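You operate a simulated robot arm through the tools that you are given. There is no shell and no other tool.

You are at the controls of a simulated robot arm. One attempt, no reset.

Task
Put the keyboard away: lock it, brush the crumbs off, slide it back to the monitor's foot.
Fine: LOCK first; the blue brush does it and goes back. The keyboard ends within 2 cm of the foot. Leave SAVE alone. Set down upright: blue brush. What is to be rubbed or washed off counts as gone when no trace of it is left.
Where things are to end (x, y in the base frame): keyboard within 0.02 m of [0.55, 0.58].

The check looks at the end state, three seconds after you hand in, the way a careful person would. Anything else that was tipped, shoved, dropped, spilled or broken makes it a failure.

Robot
A 6-joint arm with a fingered hand, fixed in place. Base frame: the origin is at the foot of the arm, x ahead of it, y to its left, z up. Readings come in m, rad, newtons and seconds.
With the tool pointing down near the work surface it reaches from about 0.42 to 0.82 m from the base axis. Its first joint turns from -2.897 to 2.897 rad. Payload 4 kg.
The tool frame sits at the grasp point between the pads (the TCP): z along the fingers, y along the line on which they close. The tips reach 0.02 m beyond it. Largest opening 0.14 m; the body of the gripper starts 0.054 m behind the TCP. The gripper is a hand of 3 fingers: y runs from the thumb to the fingers, the wrist lies at [0, 0, -0.215] in the tool frame, and closing takes about 1.5 s.
Orientation is that of the tool frame in the base frame, as a unit quaternion [x, y, z, w]. With the fingers straight down and closing along the base's y, the tool's x points along the base's -x, its y along +y and its z along -z.

Tools
- The arm moves only by the tool apply_moves. Its argument "rows" is text: rows parted by semicolons, each of 6 numbers parted by spaces: the shift along the base's x, y, z in m, then the turn, a rotation vector about the base's x, y, z in rad. In form: dx dy dz wx wy wz; .... A call has 1 to 20 rows; each row shifts and turns the commanded pose from where the row before left it. "hand" is the finger opening in m, from 0 to 0.14, set as the call begins (left out, the last holds). Each row takes 0.2 s and may step no farther than 0.05 m and 0.15 rad from the row before; otherwise, or with a gripper value out of range, the whole call is refused. Where a pose cannot be reached the arm comes as near as it can. A force on the tool above 70 N (or 10 N above the force at the start of the call, whichever is more), or a blocked arm, ends the call early, and 0.2 s more pass. Each finger travels about 0.045 m/s and halts on what it meets, pressing with about 25 N; the grip force reading is that of the motor and also rises with nothing between the fingers. The clock runs only during rows and for 0.2 s after the last one: add rows that do not move to give the fingers time. It gives the time, the measured TCP pose, the force on the tool (base axes), the opening and the grip force at its end, in the units of the frame above (readings bear some noise), with the torque about the TCP (base axes, N m) and any sound that the robot's microphone picked up, and new pictures: "views" is both (left out), scene, wrist or none.
- Cameras (640 x 400 px; columns grow to the right, rows downward): "scene" is fixed at [0.05, 0.5001, 1.5041]; the picture's right is [-0.27, -0.96, 0.00], its down [-0.81, 0.23, -0.54] and it looks along [0.52, -0.15, -0.84] (base axes); focal length 370 px, centre (320, 200). "wrist" rides on the gripper at [0.074, -0.043, -0.079] in the tool frame; the picture's right is [0.50, 0.87, 0.00], its down [-0.59, 0.34, -0.73] and it looks along [-0.64, 0.37, 0.68] (tool axes); focal length 275 px, centre (320, 200). There is no depth. A picture from a camera that has moved, and an enlarged one, comes with that camera's place and axes in the base frame and with its lens.
- move_column(by): slides the trunk up (or, below 0, down) by that many m; the arm rides with it, the base frame stays. It gives what a move gives, with no picture.
- curl_fingers(finger1, finger2, thumb_bend): sets how far each is bent, from 0 (flat) to 1 (curled in); at 0.3 the hand is open as for a grip, at 0.7 the pads meet at the TCP. One left out holds its place. A second passes; each finger stops where it meets its share of the squeeze, and holds until it gets a number again. A gripper value or a shape takes the hand back. It gives what a move gives, with no picture; readings hold the bend of each and the force on the fingers (four entries, about 0 where the hand has none), thumb and palm.
- hand_shape(shape): the hand has 3 fingers and takes this shape, open, in about a second: jaw (thumb against the fingers, like two jaws); tri (thumb and two fingers); tip (a fingertip pinch); poke (one finger out to press); point (the index stretched); flat (the hand flat); cup (the hand cupped); fist (a fist). The gripper value then closes the fingers along that shape, each until it touches; the sizes above hold for jaw. It gives what a move gives, with no picture.
- enlarge(camera, box): a new picture of the part [left, top, right, bottom] of that camera's present view, enlarged. No time passes.
- job_done(): hands the job in; it is judged then, once.

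Places have to be worked out from the pictures, the camera data and where the tool is seen. Open the gripper and draw the arm clear of the work before you hand the job in, unless the task says otherwise.

The tools are called after "Request:" as a command line: name --argument value ..., lists and objects as JSON in quotes. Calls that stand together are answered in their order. apply_moves: Moves the arm, as the interface text tells. Its arguments: {"type":"object","properties":{"rows":{"type":"string"},"hand":{"type":"number"},"views":{"type":"string","enum":["both","scene","wrist","none"]}},"required":["rows"]} The other tools are called the same way: move_column (by) slides the trunk up or down; hand_shape (shape) gives the hand a shape; curl_fingers (finger1, finger2, thumb_bend) moves the fingers one by one; enlarge (camera, box) takes an enlarged picture of a part of a camera's view; job_done () hands the job in.

At the start:

```text
t: 0.0
position: [0.3333, 0.1132, 1.0158]
ee_rot: [0.0, 1.0, 0.0, 0.0]
wrist_force: [-0.2, 0.0, 0.3]
torque: [-0.02, 0.0, 0.02]
opening: 0.1397
gripper_force: 0.1
shape: jaw
bend: [0.3, 0.3, 0.3]
finger forces: [0.0, 0.0, 0.0, 0.0, 0.0, 0.1]
trunk travel left (down, up): [-0.025, 0.565]
```

scene: 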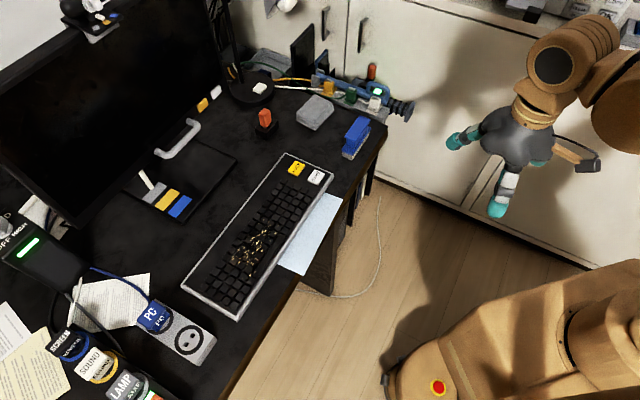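
wrist: 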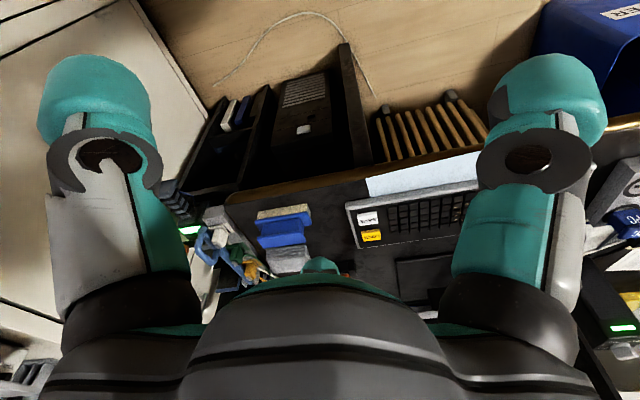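

The scene shows the keyboard with two caps (yellow and white), crumbs at its left part, and a blue brush at the right. I'll enlarge to read the labels.

Request:
enlarge --camera "scene" --box '[170, 140, 350, 330]'

Request:
enlarge --camera "scene" --box '[260, 70, 420, 200]'

Request:
enlarge --camera "scene" --box '[100, 70, 300, 240]'

Request:
enlarge --camera "wrist" --box '[200, 140, 500, 300]'

```text
2.11 times, centred on (260, 235) of scene
camera zoom: at [0.05, 0.5001, 1.5041], right [-0.27, -0.96, 0.0], down [-0.81, 0.23, -0.54], along [0.52, -0.15, -0.84], focal length 779 px, centre (446, 126)
```

zoom: 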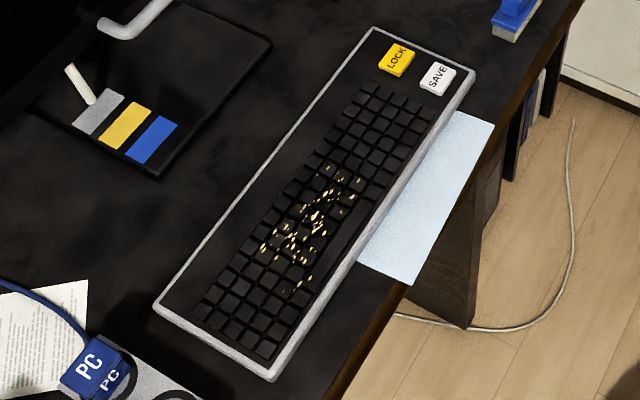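

```text
3.08 times, centred on (340, 135) of scene
camera zoom: at [0.05, 0.5001, 1.5041], right [-0.27, -0.96, 0.0], down [-0.81, 0.23, -0.54], along [0.52, -0.15, -0.84], focal length 1139 px, centre (258, 400)
```

zoom: 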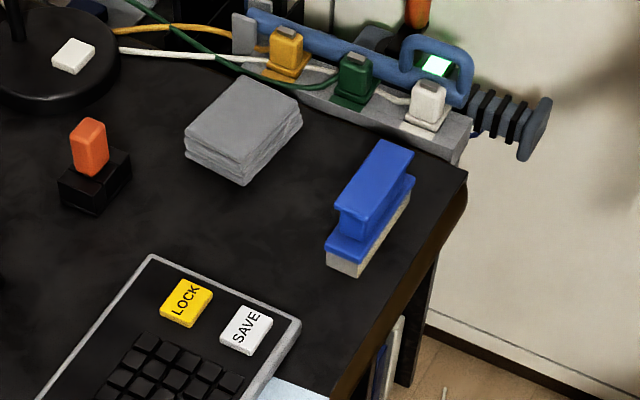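

```text
2.35 times, centred on (200, 155) of scene
camera zoom: at [0.05, 0.5001, 1.5041], right [-0.27, -0.96, 0.0], down [-0.81, 0.23, -0.54], along [0.52, -0.15, -0.84], focal length 871 px, centre (602, 306)
```

zoom: 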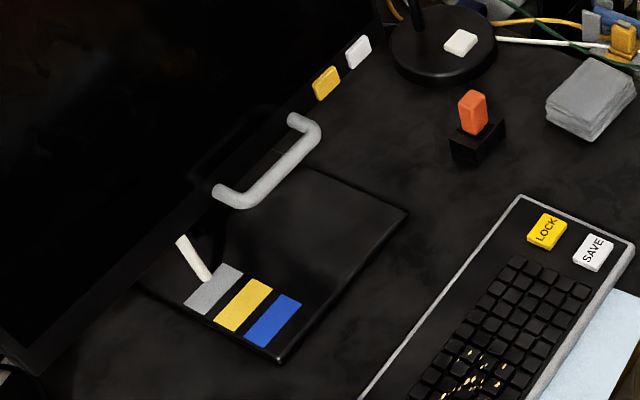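

```text
2.13 times, centred on (350, 220) of wrist
camera zoom: at [0.2584, 0.0697, 1.0931], right [-0.5, 0.87, 0.0], down [0.59, 0.34, 0.73], along [0.64, 0.37, -0.68], focal length 587 px, centre (256, 157)
```

zoom: 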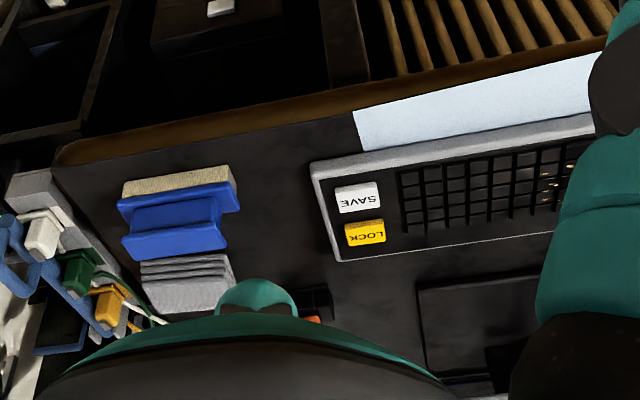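

LOCK (yellow) triangulates to about (0.613, 0.399, 0.764) and SAVE to about (0.573, 0.361). The brush handle top is near (0.66, 0.22, 0.805), and the keyboard's short axis runs along (1,1)/√2. I'll take the poke shape first and look at the finger from above.

Request:
hand_shape --shape "poke"

Request:
apply_moves --rows "0.04 0.03 0 0 0 -0.131;0.04 0.03 0 0 0 -0.131;0.04 0.03 0 0 0 -0.131;0.03 0.03 0 0 0 -0.131;0.03 0.03 0 0 0 -0.131;0.03 0.03 0 0 0 -0.1304;0.03 0.03 -0.04 0 0 0;0.02 0.03 -0.04 0 0 0;0 0 0 0 0 0" --views "both"

```text
t: 0.9
position: [0.3336, 0.1136, 1.016]
ee_rot: [-0.001, 1.0, -0.001, 0.0]
wrist_force: [0.7, 0.2, 0.3]
torque: [-0.01, 0.0, 0.02]
opening: 0.0
gripper_force: 0.1
shape: poke
bend: [0.28, 0.28, 0.72]
finger forces: [0.1, 0.0, 0.1, 0.1, 0.2, 0.1]
trunk travel left (down, up): [-0.025, 0.565]
```

```text
refused: row 7 steps farther than a row can; nothing moved
```

The move was refused because one row stepped too far. I'll send the same motion again with smaller steps.

Request:
apply_moves --rows "0.035 0.03 0 0 0 -0.131;0.035 0.03 0 0 0 -0.131;0.035 0.03 0 0 0 -0.131;0.03 0.03 0 0 0 -0.131;0.03 0.03 0 0 0 -0.131;0.03 0.03 0 0 0 -0.1304;0.03 0.03 -0.02 0 0 0;0.03 0.03 -0.02 0 0 0;0.02 0.03 -0.03 0 0 0;0 0 0 0 0 0" --views "both"

```text
t: 3.1
position: [0.6079, 0.3858, 0.947]
ee_rot: [0.383, 0.924, 0.001, 0.0]
wrist_force: [0.3, -0.7, 0.5]
torque: [0.01, -0.03, 0.0]
opening: 0.0
gripper_force: 0.1
shape: poke
bend: [0.28, 0.28, 0.71]
finger forces: [0.1, 0.1, 0.0, 0.0, 0.0, 0.1]
trunk travel left (down, up): [-0.025, 0.565]
camera wrist: at [0.5235, 0.4074, 1.0247], right [0.26, 0.97, 0.0], down [0.66, -0.18, 0.73], along [0.71, -0.19, -0.68], focal length 275 px, centre (320, 200)
```

scene: 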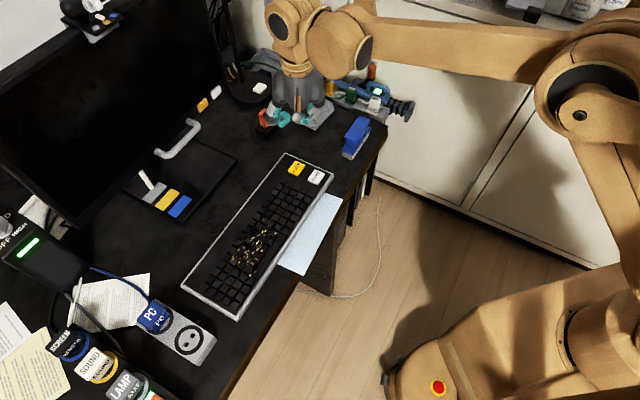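
wrist: 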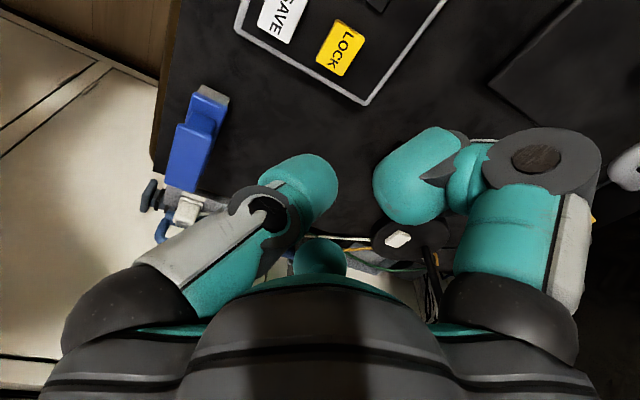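

The poke shape is hard to read from this distance, so I'll zoom in on the hand in both views to see which finger points down.

Request:
enlarge --camera "scene" --box '[230, 60, 360, 160]'

Request:
enlarge --camera "wrist" --box '[180, 0, 640, 300]'

```text
4.00 times, centred on (295, 110) of scene
camera zoom: at [0.05, 0.5001, 1.5041], right [-0.27, -0.96, 0.0], down [-0.81, 0.23, -0.54], along [0.52, -0.15, -0.84], focal length 1481 px, centre (420, 560)
```

zoom: 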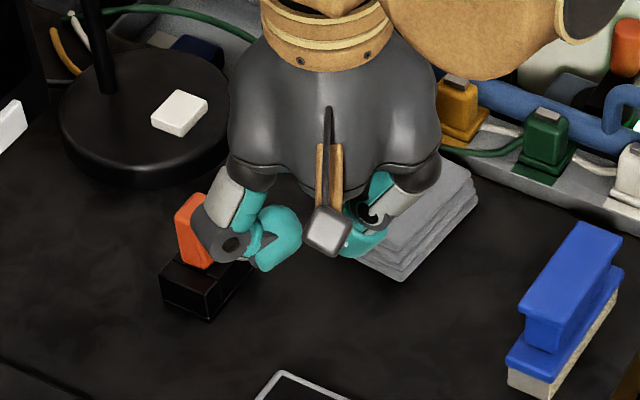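

```text
1.33 times, centred on (410, 150) of wrist
camera zoom: at [0.5235, 0.4074, 1.0247], right [0.26, 0.97, 0.0], down [0.66, -0.18, 0.73], along [0.71, -0.19, -0.68], focal length 367 px, centre (200, 267)
```

zoom: 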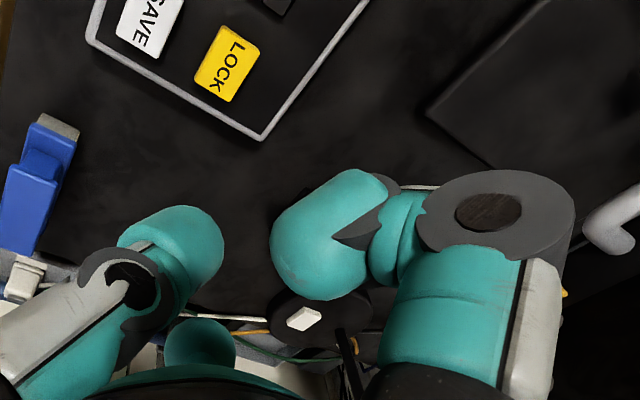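

Both visible fingers are partly curled, so I can't tell which one is the pressing tip. I'll raise the hand towards the scene camera to see it more from the side.

Request:
apply_moves --rows "-0.01 0 0.045 0 0 0;-0.01 0 0.045 0 0 0;-0.01 0 0.045 0 0 0;-0.01 0 0.045 0 0 0;-0.01 0 0.045 0 0 0;0 0 0 0 0 0" --views "scene"

Request:
enlarge --camera "scene" --box '[260, 0, 420, 100]'

```text
t: 4.5
position: [0.5597, 0.3821, 1.1688]
ee_rot: [0.383, 0.924, 0.0, 0.0]
wrist_force: [0.5, -0.5, 1.2]
torque: [0.05, -0.01, 0.03]
opening: 0.0
gripper_force: 0.0
shape: poke
bend: [0.28, 0.28, 0.71]
finger forces: [0.0, 0.0, 0.1, 0.0, 0.0, 0.1]
trunk travel left (down, up): [-0.025, 0.565]
```

scene: 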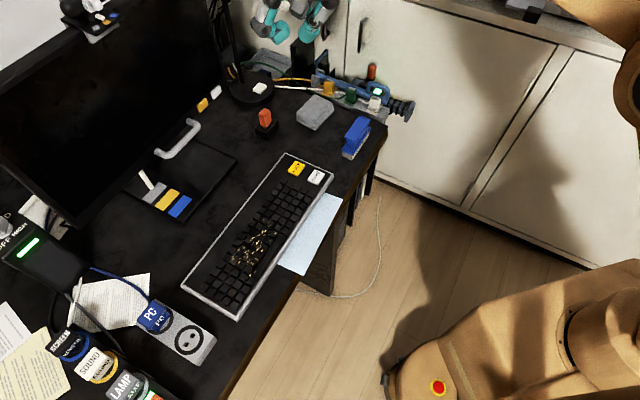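

```text
4.00 times, centred on (340, 50) of scene
camera zoom: at [0.05, 0.5001, 1.5041], right [-0.27, -0.96, 0.0], down [-0.81, 0.23, -0.54], along [0.52, -0.15, -0.84], focal length 1481 px, centre (240, 800)
```

zoom: 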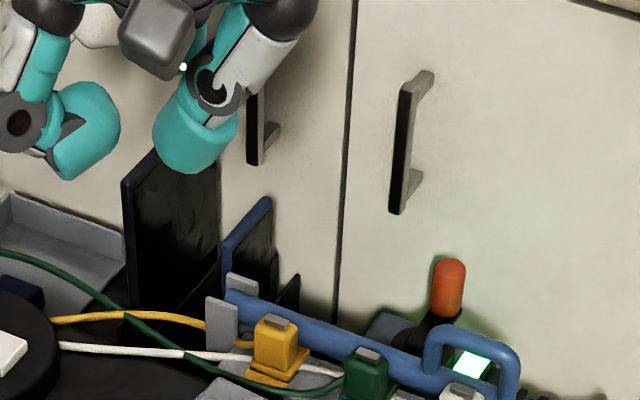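

The scene view shows the thumb straight, with its tip about 2 cm beyond the TCP on the tool axis, and the curled fingers sit about 1.5 cm higher. I refined LOCK to about (0.611, 0.401), so I'll come down to just above it and check.

Request:
apply_moves --rows "0.0057 0.0021 -0.0385 0 0 0;0.0057 0.0021 -0.0385 0 0 0;0.0057 0.0021 -0.0385 0 0 0;0.0057 0.0021 -0.0385 0 0 0;0.0057 0.0021 -0.0385 0 0 0;0.0057 0.0021 -0.0385 0 0 0;0.0057 0.0021 -0.0385 0 0 0;0.0057 0.0021 -0.0385 0 0 0;0.0057 0.0021 -0.0385 0 0 0;0 0 0 0 0 0" --views "both"

Request:
enlarge --camera "scene" --box '[240, 110, 370, 210]'

Request:
enlarge --camera "wrist" --box '[200, 50, 460, 250]'

```text
t: 6.7
position: [0.6093, 0.403, 0.8224]
ee_rot: [0.383, 0.924, -0.001, 0.0]
wrist_force: [0.6, -0.2, -0.1]
torque: [0.03, -0.02, -0.01]
opening: 0.0001
gripper_force: 0.1
shape: poke
bend: [0.28, 0.28, 0.71]
finger forces: [0.0, 0.1, 0.0, 0.0, 0.1, 0.1]
trunk travel left (down, up): [-0.025, 0.565]
camera wrist: at [0.5257, 0.4249, 0.8999], right [0.26, 0.97, 0.0], down [0.66, -0.18, 0.73], along [0.71, -0.19, -0.68], focal length 275 px, centre (320, 200)
```

scene: 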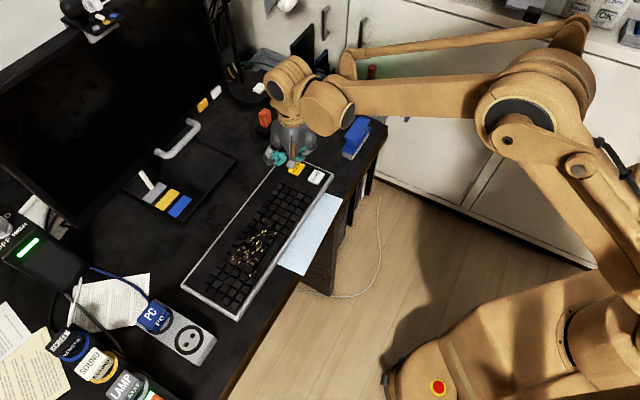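
wrist: 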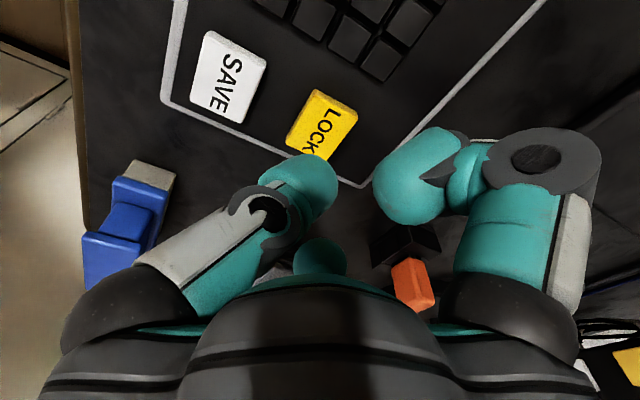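

```text
4.00 times, centred on (305, 160) of scene
camera zoom: at [0.05, 0.5001, 1.5041], right [-0.27, -0.96, 0.0], down [-0.81, 0.23, -0.54], along [0.52, -0.15, -0.84], focal length 1481 px, centre (380, 360)
```

zoom: 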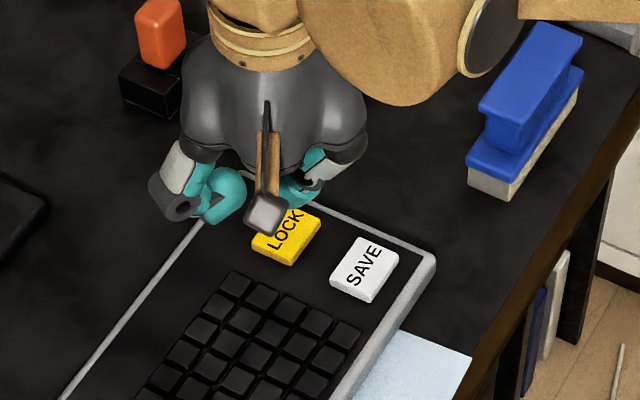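

```text
2.00 times, centred on (330, 150) of wrist
camera zoom: at [0.5257, 0.4249, 0.8999], right [0.26, 0.97, 0.0], down [0.66, -0.18, 0.73], along [0.71, -0.19, -0.68], focal length 551 px, centre (300, 300)
```

zoom: 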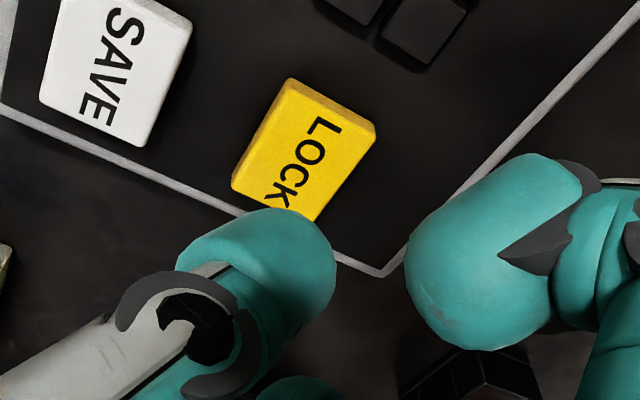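

The wrist view puts the LOCK centre at about (0.608, 0.4035), almost directly under the thumb tip. I'll go down slowly to near contact.

Request:
apply_moves --rows "-0.0005 0.002 -0.008 0 0 0;0 0 -0.008 0 0 0;0 0 -0.008 0 0 0;0 0 -0.005 0 0 0;0 0 -0.003 0 0 0;0 0 0 0 0 0" --views "both"

Request:
enlarge --camera "wrist" --box '[200, 50, 460, 250]'

```text
t: 8.1
position: [0.6082, 0.4051, 0.7919]
ee_rot: [0.383, 0.924, 0.0, 0.0]
wrist_force: [-0.6, 0.3, -0.8]
torque: [0.02, -0.03, 0.03]
opening: 0.0
gripper_force: 0.1
shape: poke
bend: [0.28, 0.28, 0.71]
finger forces: [0.0, 0.0, 0.0, 0.0, 0.0, 0.0]
trunk travel left (down, up): [-0.025, 0.565]
camera wrist: at [0.525, 0.4261, 0.8694], right [0.26, 0.97, 0.0], down [0.66, -0.18, 0.73], along [0.71, -0.19, -0.68], focal length 275 px, centre (320, 200)
```

scene: 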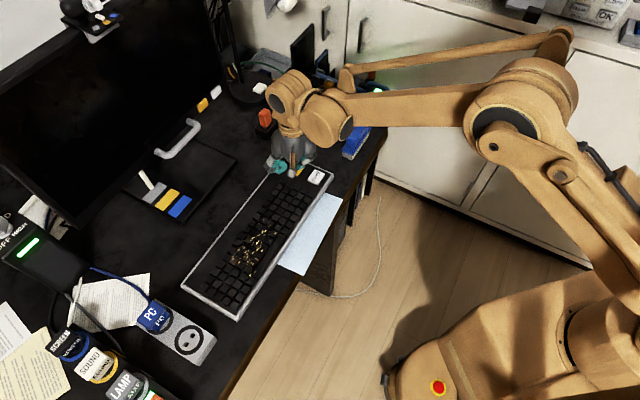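
wrist: 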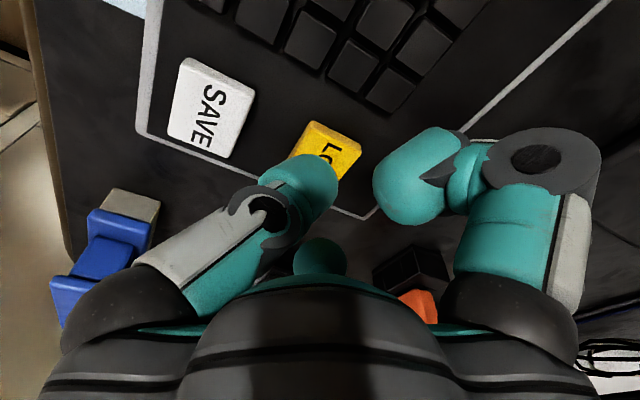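

```text
2.00 times, centred on (330, 150) of wrist
camera zoom: at [0.525, 0.4261, 0.8694], right [0.26, 0.97, 0.0], down [0.66, -0.18, 0.73], along [0.71, -0.19, -0.68], focal length 551 px, centre (300, 300)
```

zoom: 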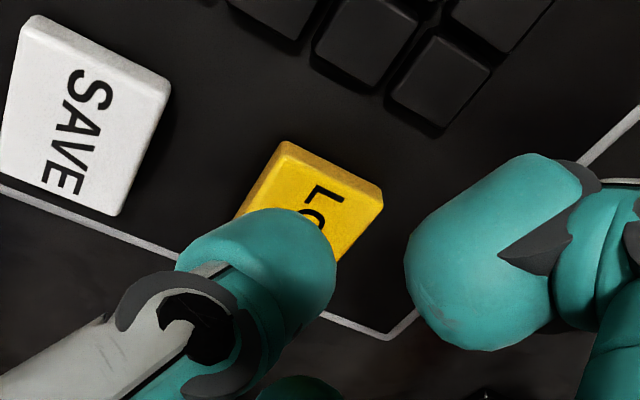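

The tip is centred on LOCK with roughly 8 mm still to go. I'll press in small steps and watch the force and sound.

Request:
apply_moves --rows "0 0 -0.002 0 0 0;0 0 -0.002 0 0 0;0 0 -0.002 0 0 0;0 0 -0.0015 0 0 0;0 0 0 0 0 0" --views "none"

```text
t: 9.3
position: [0.6087, 0.4055, 0.7835]
ee_rot: [0.383, 0.924, 0.001, 0.0]
wrist_force: [-0.1, 0.9, -0.1]
torque: [0.04, 0.03, 0.04]
opening: 0.0
gripper_force: 0.0
shape: poke
bend: [0.28, 0.28, 0.71]
finger forces: [0.0, 0.0, 0.0, 0.1, 0.1, 0.0]
trunk travel left (down, up): [-0.025, 0.565]
```

No contact yet at TCP z = 0.7835. I'll keep going down in 1.5 mm steps.

Request:
apply_moves --rows "0 0 -0.0015 0 0 0;0 0 -0.0015 0 0 0;0 0 -0.001 0 0 0;0 0 0 0 0 0" --views "wrist"

```text
t: 10.3
position: [0.6095, 0.4057, 0.7788]
ee_rot: [0.382, 0.924, 0.0, 0.0]
wrist_force: [-1.2, 0.2, 0.1]
torque: [0.01, -0.05, 0.0]
opening: 0.0
gripper_force: 0.0
shape: poke
bend: [0.28, 0.28, 0.71]
finger forces: [0.0, 0.1, 0.0, 0.0, 0.1, 0.1]
trunk travel left (down, up): [-0.025, 0.565]
camera wrist: at [0.5251, 0.4264, 0.8574], right [0.26, 0.97, 0.0], down [0.66, -0.18, 0.73], along [0.71, -0.19, -0.68], focal length 275 px, centre (320, 200)
```

wrist: 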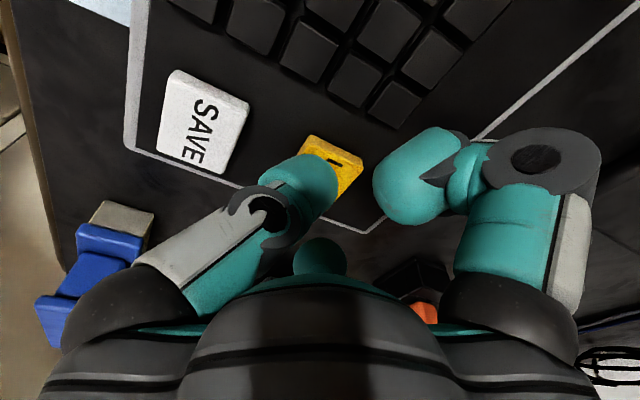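

Still no contact at z = 0.779, so I'll continue down in fine steps.

Request:
apply_moves --rows "0 0 -0.001 0 0 0;0 0 -0.001 0 0 0;0 0 -0.001 0 0 0;0 0 0 0 0 0" --views "none"

Request:
apply_moves --rows "0 0 -0.001 0 0 0;0 0 -0.001 0 0 0;0 0 0 0 0 0" --views "wrist"

```text
t: 11.3
position: [0.6087, 0.4067, 0.7774]
ee_rot: [0.383, 0.924, 0.0, 0.0]
wrist_force: [0.7, -0.6, 0.9]
torque: [-0.02, -0.01, -0.01]
opening: 0.0
gripper_force: 0.0
shape: poke
bend: [0.28, 0.28, 0.71]
finger forces: [0.1, 0.1, 0.0, 0.1, 0.5, 0.0]
trunk travel left (down, up): [-0.025, 0.565]
```

```text
t: 12.1
position: [0.6096, 0.4045, 0.7747]
ee_rot: [0.382, 0.924, 0.0, 0.0]
wrist_force: [-0.9, -0.4, 1.7]
torque: [-0.01, 0.03, 0.0]
opening: 0.0002
gripper_force: 0.0
shape: poke
bend: [0.28, 0.28, 0.71]
finger forces: [0.1, 0.0, 0.1, 0.0, 1.7, 0.0]
trunk travel left (down, up): [-0.025, 0.565]
heard: click
camera wrist: at [0.5258, 0.426, 0.8531], right [0.26, 0.97, 0.0], down [0.66, -0.18, 0.73], along [0.71, -0.19, -0.68], focal length 275 px, centre (320, 200)
```

wrist: 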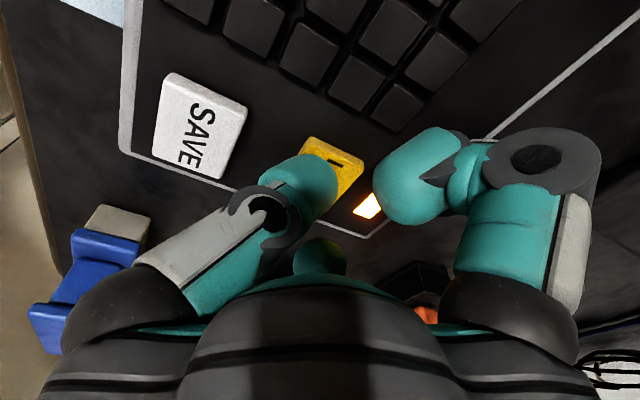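

I heard a click, the thumb reads 1.7 N, and an amber lamp lit beside LOCK. I'll lift straight up and check that the lamp stays lit.

Request:
apply_moves --rows "0 0 0.003 0 0 0;0 0 0.01 0 0 0;0 0 0.03 0 0 0;0 0 0.045 0 0 0;0 0 0.045 0 0 0;0 0 0.03 0 0 0;0 0 0 0 0 0" --views "both"

Request:
enlarge --camera "scene" --box '[170, 140, 350, 330]'

Request:
enlarge --camera "scene" --box '[320, 90, 420, 170]'

```text
t: 13.7
position: [0.6101, 0.4059, 0.9388]
ee_rot: [0.382, 0.924, 0.0, 0.0]
wrist_force: [0.6, 0.1, -0.2]
torque: [-0.03, 0.02, -0.03]
opening: 0.0002
gripper_force: 0.1
shape: poke
bend: [0.28, 0.28, 0.71]
finger forces: [0.0, 0.0, 0.0, 0.1, 0.0, 0.1]
trunk travel left (down, up): [-0.025, 0.565]
camera wrist: at [0.5256, 0.4289, 1.0163], right [0.26, 0.97, 0.0], down [0.66, -0.18, 0.73], along [0.71, -0.19, -0.68], focal length 275 px, centre (320, 200)
```

scene: 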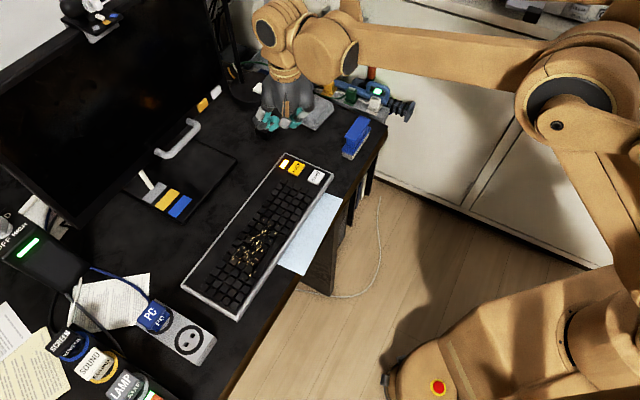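
wrist: 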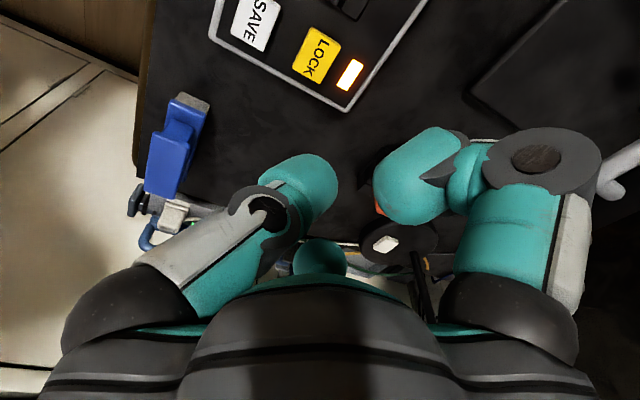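

```text
2.11 times, centred on (260, 235) of scene
camera zoom: at [0.05, 0.5001, 1.5041], right [-0.27, -0.96, 0.0], down [-0.81, 0.23, -0.54], along [0.52, -0.15, -0.84], focal length 779 px, centre (446, 126)
```

zoom: 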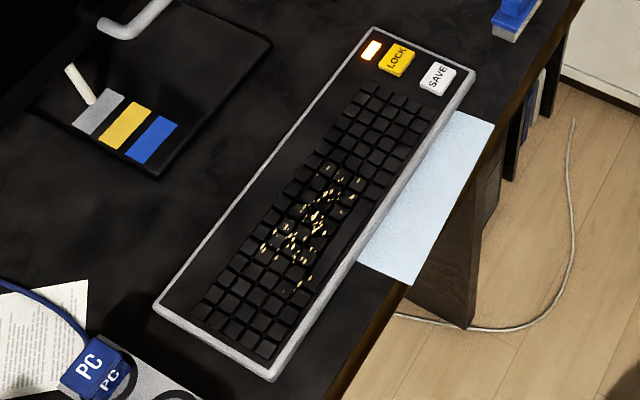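

```text
5.00 times, centred on (370, 130) of scene
camera zoom: at [0.05, 0.5001, 1.5041], right [-0.27, -0.96, 0.0], down [-0.81, 0.23, -0.54], along [0.52, -0.15, -0.84], focal length 1851 px, centre (70, 550)
```

zoom: 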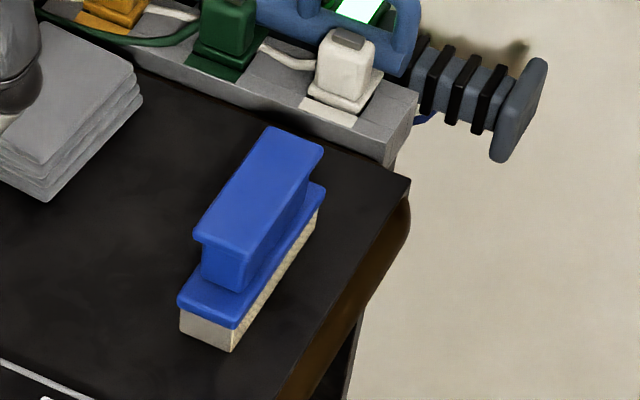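

LOCK's lamp stays on and SAVE is untouched. Next I need the brush's place and height, so I'll zoom the wrist view on it.

Request:
enlarge --camera "wrist" --box '[110, 70, 270, 220]'

Request:
hand_shape --shape "jaw"

```text
2.67 times, centred on (190, 145) of wrist
camera zoom: at [0.5256, 0.4289, 1.0163], right [0.26, 0.97, 0.0], down [0.66, -0.18, 0.73], along [0.71, -0.19, -0.68], focal length 734 px, centre (667, 347)
```

zoom: 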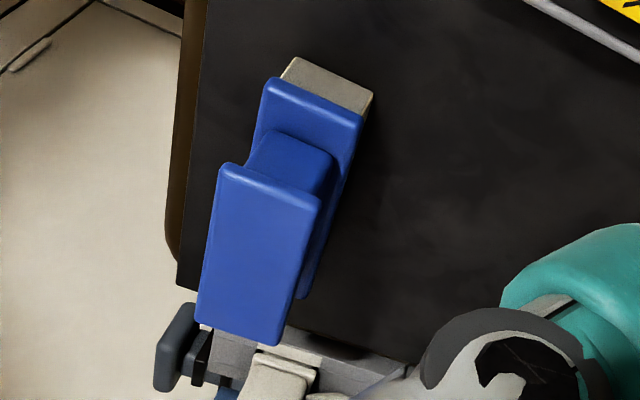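

```text
t: 14.6
position: [0.6084, 0.4083, 0.9383]
ee_rot: [0.383, 0.924, -0.001, 0.0]
wrist_force: [-0.5, 0.0, -0.7]
torque: [-0.02, -0.05, -0.01]
opening: 0.1406
gripper_force: 0.1
shape: jaw
bend: [0.3, 0.3, 0.3]
finger forces: [0.0, 0.0, 0.0, 0.0, 0.1, 0.0]
trunk travel left (down, up): [-0.025, 0.565]
```

The brush handle top triangulates to about (0.663, 0.226, 0.80), with its length along the keyboard's long axis, so my current yaw already closes across it. I'll move above it with the jaw part open.

Request:
apply_moves --rows "0.011 -0.036 -0.006 0 0 0;0.011 -0.036 -0.006 0 0 0;0.011 -0.036 -0.006 0 0 0;0.011 -0.036 -0.006 0 0 0;0.01 -0.036 -0.006 0 0 0;0 0 0 0 0 0" --hand 0.08 --views "both"

Request:
enlarge --camera "wrist" --box '[200, 0, 440, 220]'

Request:
enlarge --camera "scene" --box '[280, 60, 420, 170]'

```text
t: 16.0
position: [0.664, 0.2207, 0.9096]
ee_rot: [0.382, 0.924, 0.0, 0.0]
wrist_force: [0.0, 0.3, 1.2]
torque: [0.02, -0.01, 0.0]
opening: 0.0804
gripper_force: 0.1
shape: jaw
bend: [0.31, 0.31, 0.3]
finger forces: [0.1, 0.1, 0.0, 0.0, 0.0, 0.1]
trunk travel left (down, up): [-0.025, 0.565]
camera wrist: at [0.5798, 0.2424, 0.9875], right [0.26, 0.97, 0.0], down [0.66, -0.17, 0.73], along [0.71, -0.19, -0.68], focal length 275 px, centre (320, 200)
```

scene: 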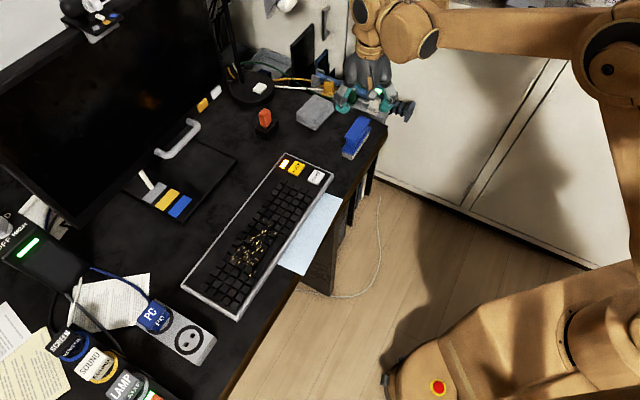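
wrist: 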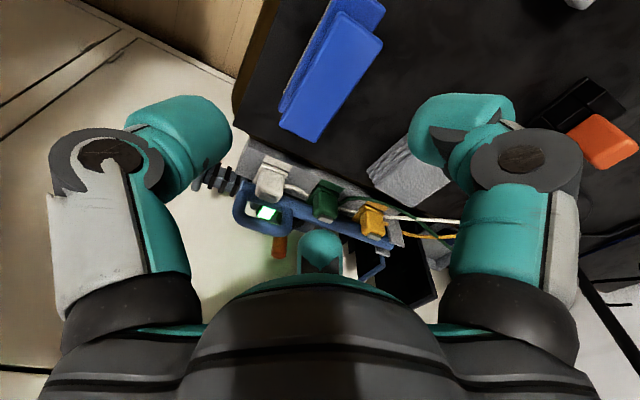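

```text
1.82 times, centred on (320, 110) of wrist
camera zoom: at [0.5798, 0.2424, 0.9875], right [0.26, 0.97, 0.0], down [0.66, -0.17, 0.73], along [0.71, -0.19, -0.68], focal length 500 px, centre (320, 364)
```

zoom: 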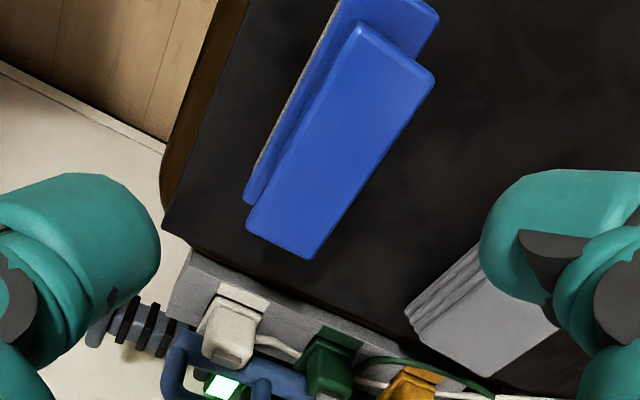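

```text
3.64 times, centred on (350, 115) of scene
camera zoom: at [0.05, 0.5001, 1.5041], right [-0.27, -0.96, 0.0], down [-0.81, 0.23, -0.54], along [0.52, -0.15, -0.84], focal length 1346 px, centre (211, 509)
```

zoom: 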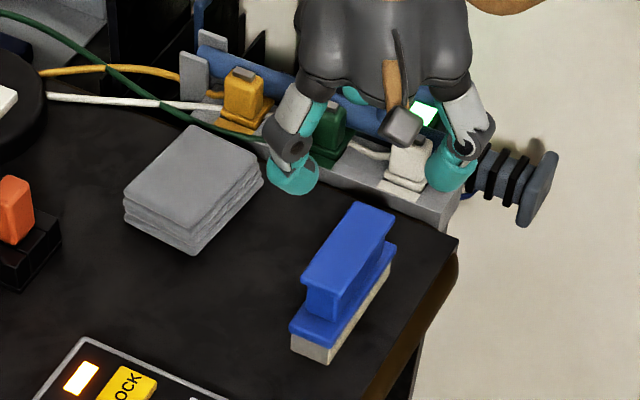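

The handle centre is consistent at about (0.663, 0.225). I'll lower to TCP z≈0.83, with the tips at about handle-top level, and look at heights again before straddling it.

Request:
apply_moves --rows "0 0.001 -0.03 0 0 0;0 0 -0.03 0 0 0;0 0 -0.02 0 0 0;0 0 0 0 0 0" --views "both"

Request:
enlarge --camera "scene" --box '[310, 80, 410, 170]'

Request:
enlarge --camera "wrist" --box '[160, 30, 480, 250]'

```text
t: 17.0
position: [0.662, 0.2248, 0.8256]
ee_rot: [0.383, 0.924, 0.002, 0.0]
wrist_force: [0.2, -0.3, 0.6]
torque: [-0.04, 0.03, -0.03]
opening: 0.0806
gripper_force: 0.1
shape: jaw
bend: [0.31, 0.31, 0.3]
finger forces: [0.0, 0.0, 0.0, 0.0, 0.1, 0.1]
trunk travel left (down, up): [-0.025, 0.565]
camera wrist: at [0.5781, 0.2467, 0.9049], right [0.26, 0.97, 0.0], down [0.66, -0.18, 0.73], along [0.71, -0.19, -0.68], focal length 275 px, centre (320, 200)
```

scene: 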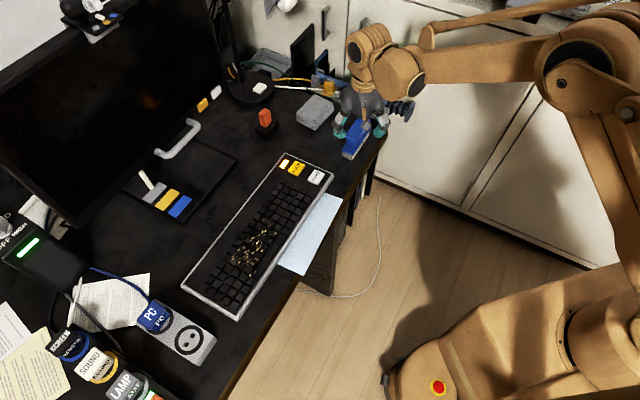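
wrist: 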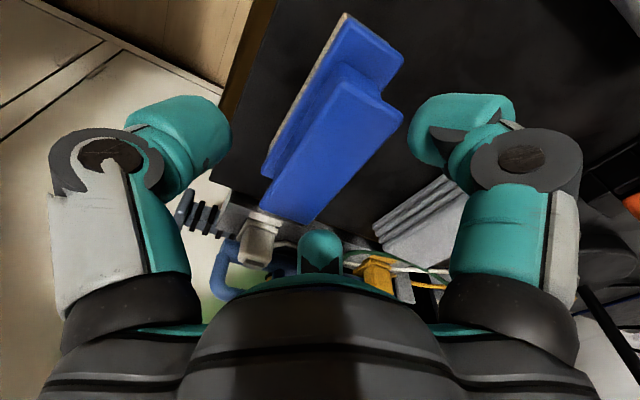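

```text
4.44 times, centred on (360, 125) of scene
camera zoom: at [0.05, 0.5001, 1.5041], right [-0.27, -0.96, 0.0], down [-0.81, 0.23, -0.54], along [0.52, -0.15, -0.84], focal length 1645 px, centre (142, 533)
```

zoom: 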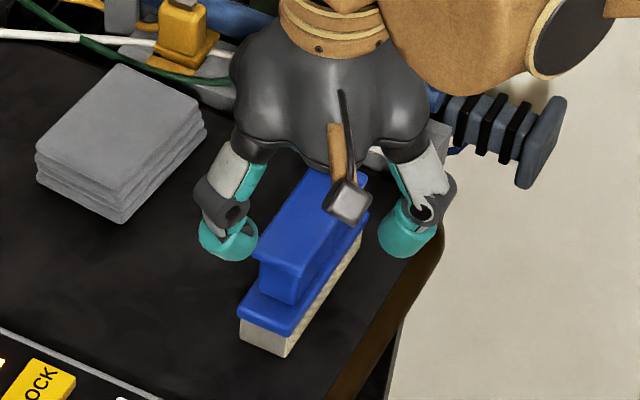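

```text
1.82 times, centred on (320, 140) of wrist
camera zoom: at [0.5781, 0.2467, 0.9049], right [0.26, 0.97, 0.0], down [0.66, -0.18, 0.73], along [0.71, -0.19, -0.68], focal length 500 px, centre (320, 309)
```

zoom: 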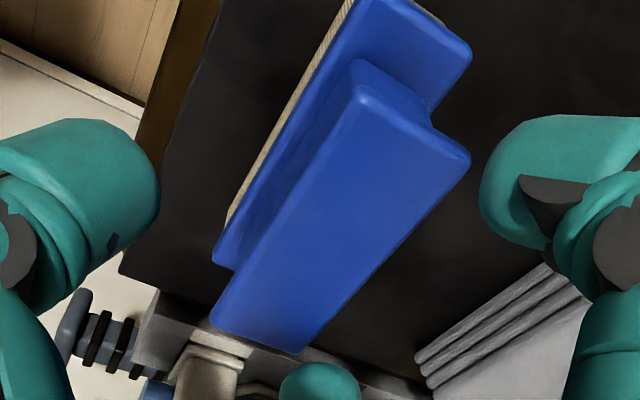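

The handle top works out at z≈0.795 and the brush's lower plate top at about 0.755. TCP z≈0.788 therefore grips the flange with the tips clear of the plate; I'll lower and then close.

Request:
apply_moves --rows "0 0 -0.02 0 0 0;0 0 -0.018 0 0 0;0 0 0 0 0 0" --views "both"

Request:
enlarge --camera "wrist" --box '[160, 30, 480, 250]'

Request:
enlarge --camera "scene" --box '[310, 80, 410, 170]'

```text
t: 17.5
position: [0.6658, 0.2269, 0.8007]
ee_rot: [0.381, 0.924, 0.001, 0.003]
wrist_force: [0.3, -0.4, -0.7]
torque: [0.0, 0.01, 0.01]
opening: 0.0804
gripper_force: 0.2
shape: jaw
bend: [0.31, 0.31, 0.3]
finger forces: [0.0, 0.0, 0.0, 0.0, 0.0, 0.1]
trunk travel left (down, up): [-0.025, 0.565]
stopped in row 2: the force on the tool passed its limit at 78 N (the readings are from after the stop); the commanded pose is now the measured one
camera wrist: at [0.581, 0.2472, 0.8785], right [0.26, 0.97, 0.0], down [0.65, -0.17, 0.74], along [0.71, -0.19, -0.68], focal length 275 px, centre (320, 200)
```

scene: 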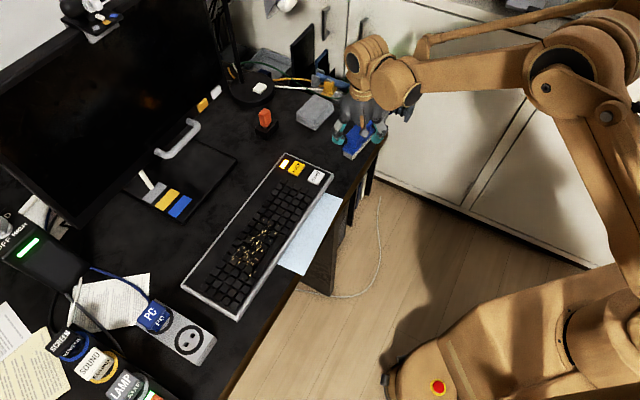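
wrist: 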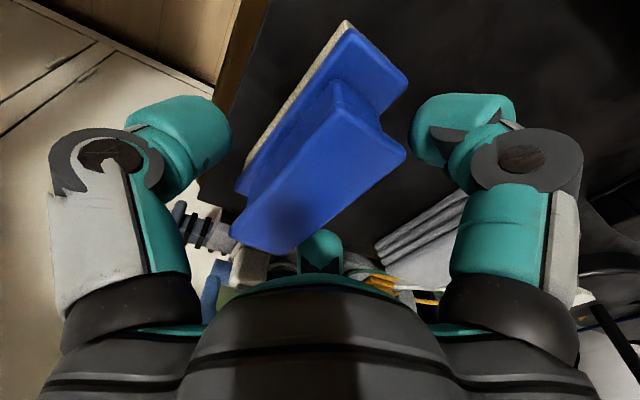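

```text
1.82 times, centred on (320, 140) of wrist
camera zoom: at [0.581, 0.2472, 0.8785], right [0.26, 0.97, 0.0], down [0.65, -0.17, 0.74], along [0.71, -0.19, -0.68], focal length 500 px, centre (320, 309)
```

zoom: 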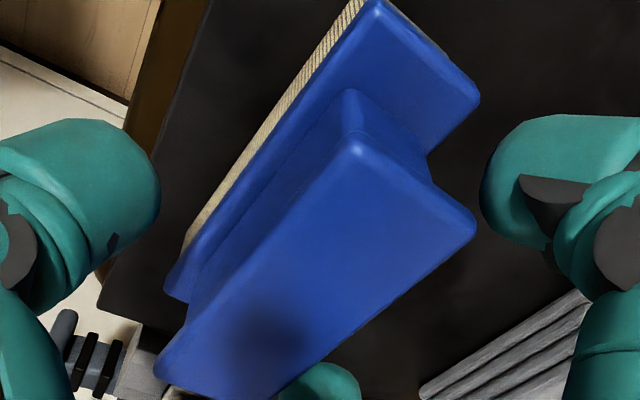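

```text
4.44 times, centred on (360, 125) of scene
camera zoom: at [0.05, 0.5001, 1.5041], right [-0.27, -0.96, 0.0], down [-0.81, 0.23, -0.54], along [0.52, -0.15, -0.84], focal length 1645 px, centre (142, 533)
```

zoom: 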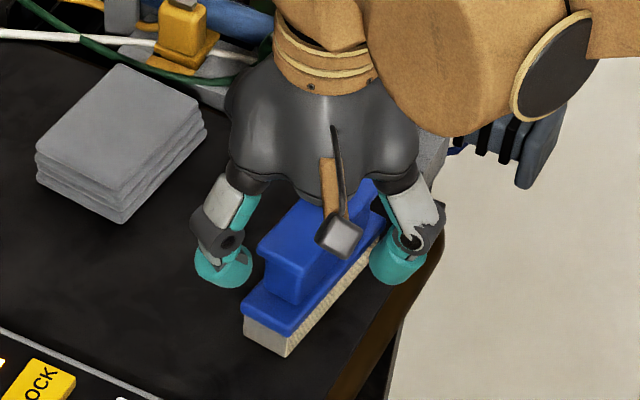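

The descent stopped on contact at 78 N. The wrist view shows why: the third, far finger sits over the handle's far end, because the three fingers are spaced at 120°. I'll back up, open wider and re-measure the handle.

Request:
apply_moves --rows "0 0 0.02 0 0 0;0 0 0.04 0 0 0;0 0 0.02 0 0 0;0 0 0 0 0 0;0 0 0 0 0 0" --hand 0.12 --views "both"

Request:
enlarge --camera "wrist" --box '[200, 0, 440, 250]'

Request:
enlarge --camera "scene" --box '[310, 80, 410, 170]'

```text
t: 18.7
position: [0.6636, 0.2244, 0.882]
ee_rot: [0.382, 0.924, 0.001, 0.002]
wrist_force: [-0.4, 0.5, -0.4]
torque: [-0.04, 0.0, 0.02]
opening: 0.1196
gripper_force: 0.1
shape: jaw
bend: [0.24, 0.24, 0.22]
finger forces: [0.0, 0.0, 0.0, 0.1, 0.0, 0.0]
trunk travel left (down, up): [-0.025, 0.565]
camera wrist: at [0.5798, 0.246, 0.96], right [0.26, 0.97, 0.0], down [0.65, -0.17, 0.74], along [0.71, -0.19, -0.67], focal length 275 px, centre (320, 200)
```

scene: 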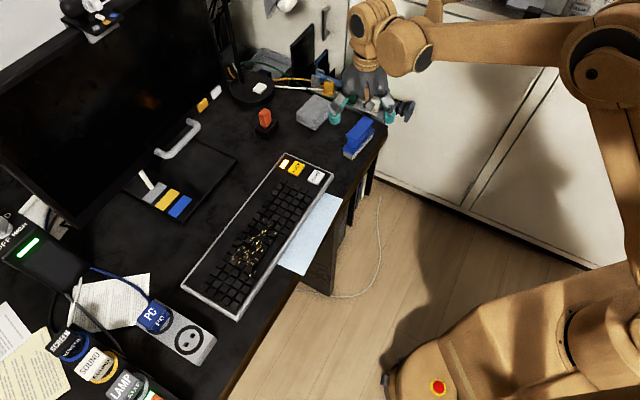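
wrist: 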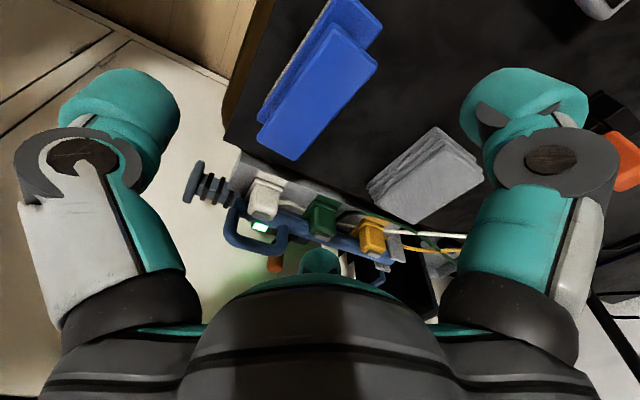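

```text
1.60 times, centred on (320, 125) of wrist
camera zoom: at [0.5798, 0.246, 0.96], right [0.26, 0.97, 0.0], down [0.65, -0.17, 0.74], along [0.71, -0.19, -0.67], focal length 440 px, centre (320, 320)
```

zoom: 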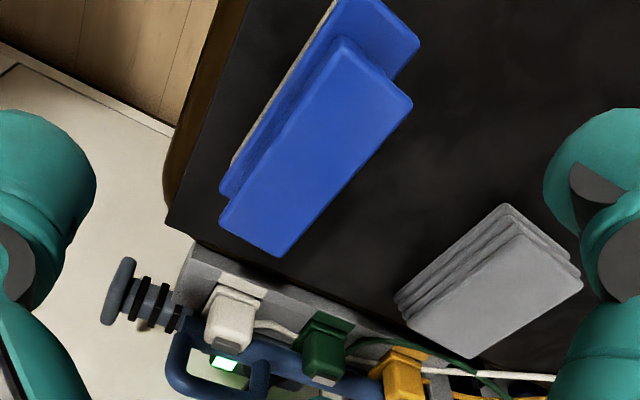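

```text
4.44 times, centred on (360, 125) of scene
camera zoom: at [0.05, 0.5001, 1.5041], right [-0.27, -0.96, 0.0], down [-0.81, 0.23, -0.54], along [0.52, -0.15, -0.84], focal length 1645 px, centre (142, 533)
```

zoom: 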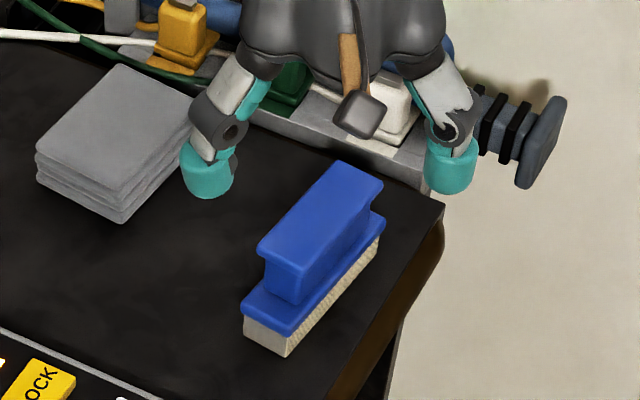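

The contact turned the brush about 5° clockwise and shifted it by under a centimetre; I'll undo that when I set it back. The handle is now centred near (0.6655, 0.217) at about -51°. I'll rotate to match and offset towards the two fingers so they straddle its side, then check.

Request:
apply_moves --rows "0.006 0 0 0 0 -0.05;0.005 -0.001 0 0 0 -0.05;0 0 -0.03 0 0 0;0 0 0 0 0 0" --hand 0.1 --views "both"

Request:
enlarge --camera "wrist" --box '[160, 10, 480, 280]'

Request:
enlarge --camera "scene" --box '[310, 80, 410, 170]'

```text
t: 19.7
position: [0.6768, 0.2249, 0.8522]
ee_rot: [0.427, 0.904, 0.001, 0.002]
wrist_force: [0.2, 0.5, -0.4]
torque: [-0.01, 0.02, 0.01]
opening: 0.1005
gripper_force: 0.1
shape: jaw
bend: [0.26, 0.26, 0.24]
finger forces: [0.0, 0.0, 0.1, 0.1, 0.0, 0.0]
trunk travel left (down, up): [-0.025, 0.565]
camera wrist: at [0.5944, 0.2543, 0.9301], right [0.35, 0.94, 0.0], down [0.63, -0.24, 0.74], along [0.69, -0.26, -0.67], focal length 275 px, centre (320, 200)
```

scene: 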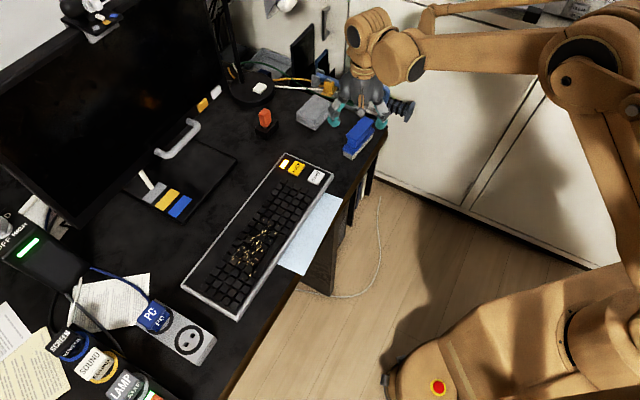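
wrist: 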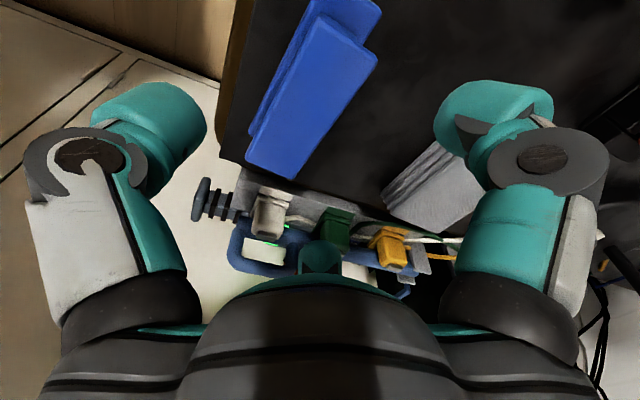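

```text
1.48 times, centred on (320, 145) of wrist
camera zoom: at [0.5944, 0.2543, 0.9301], right [0.35, 0.94, 0.0], down [0.63, -0.24, 0.74], along [0.69, -0.26, -0.67], focal length 408 px, centre (320, 282)
```

zoom: 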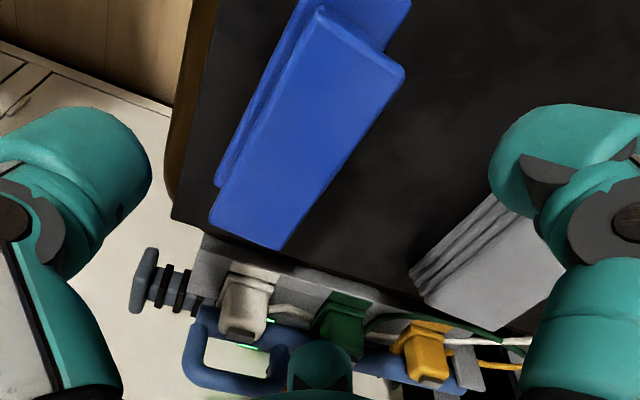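

```text
4.44 times, centred on (360, 125) of scene
camera zoom: at [0.05, 0.5001, 1.5041], right [-0.27, -0.96, 0.0], down [-0.81, 0.23, -0.54], along [0.52, -0.15, -0.84], focal length 1645 px, centre (142, 533)
```

zoom: 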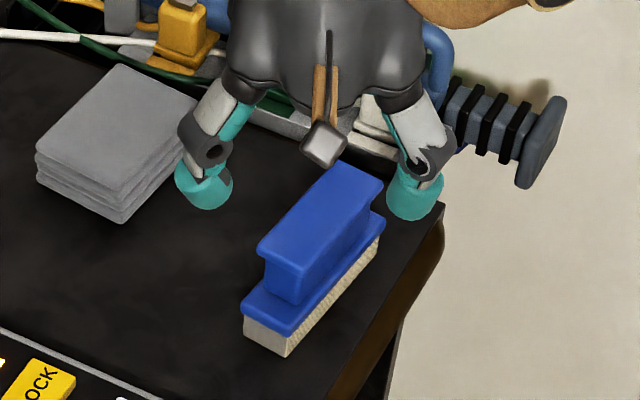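

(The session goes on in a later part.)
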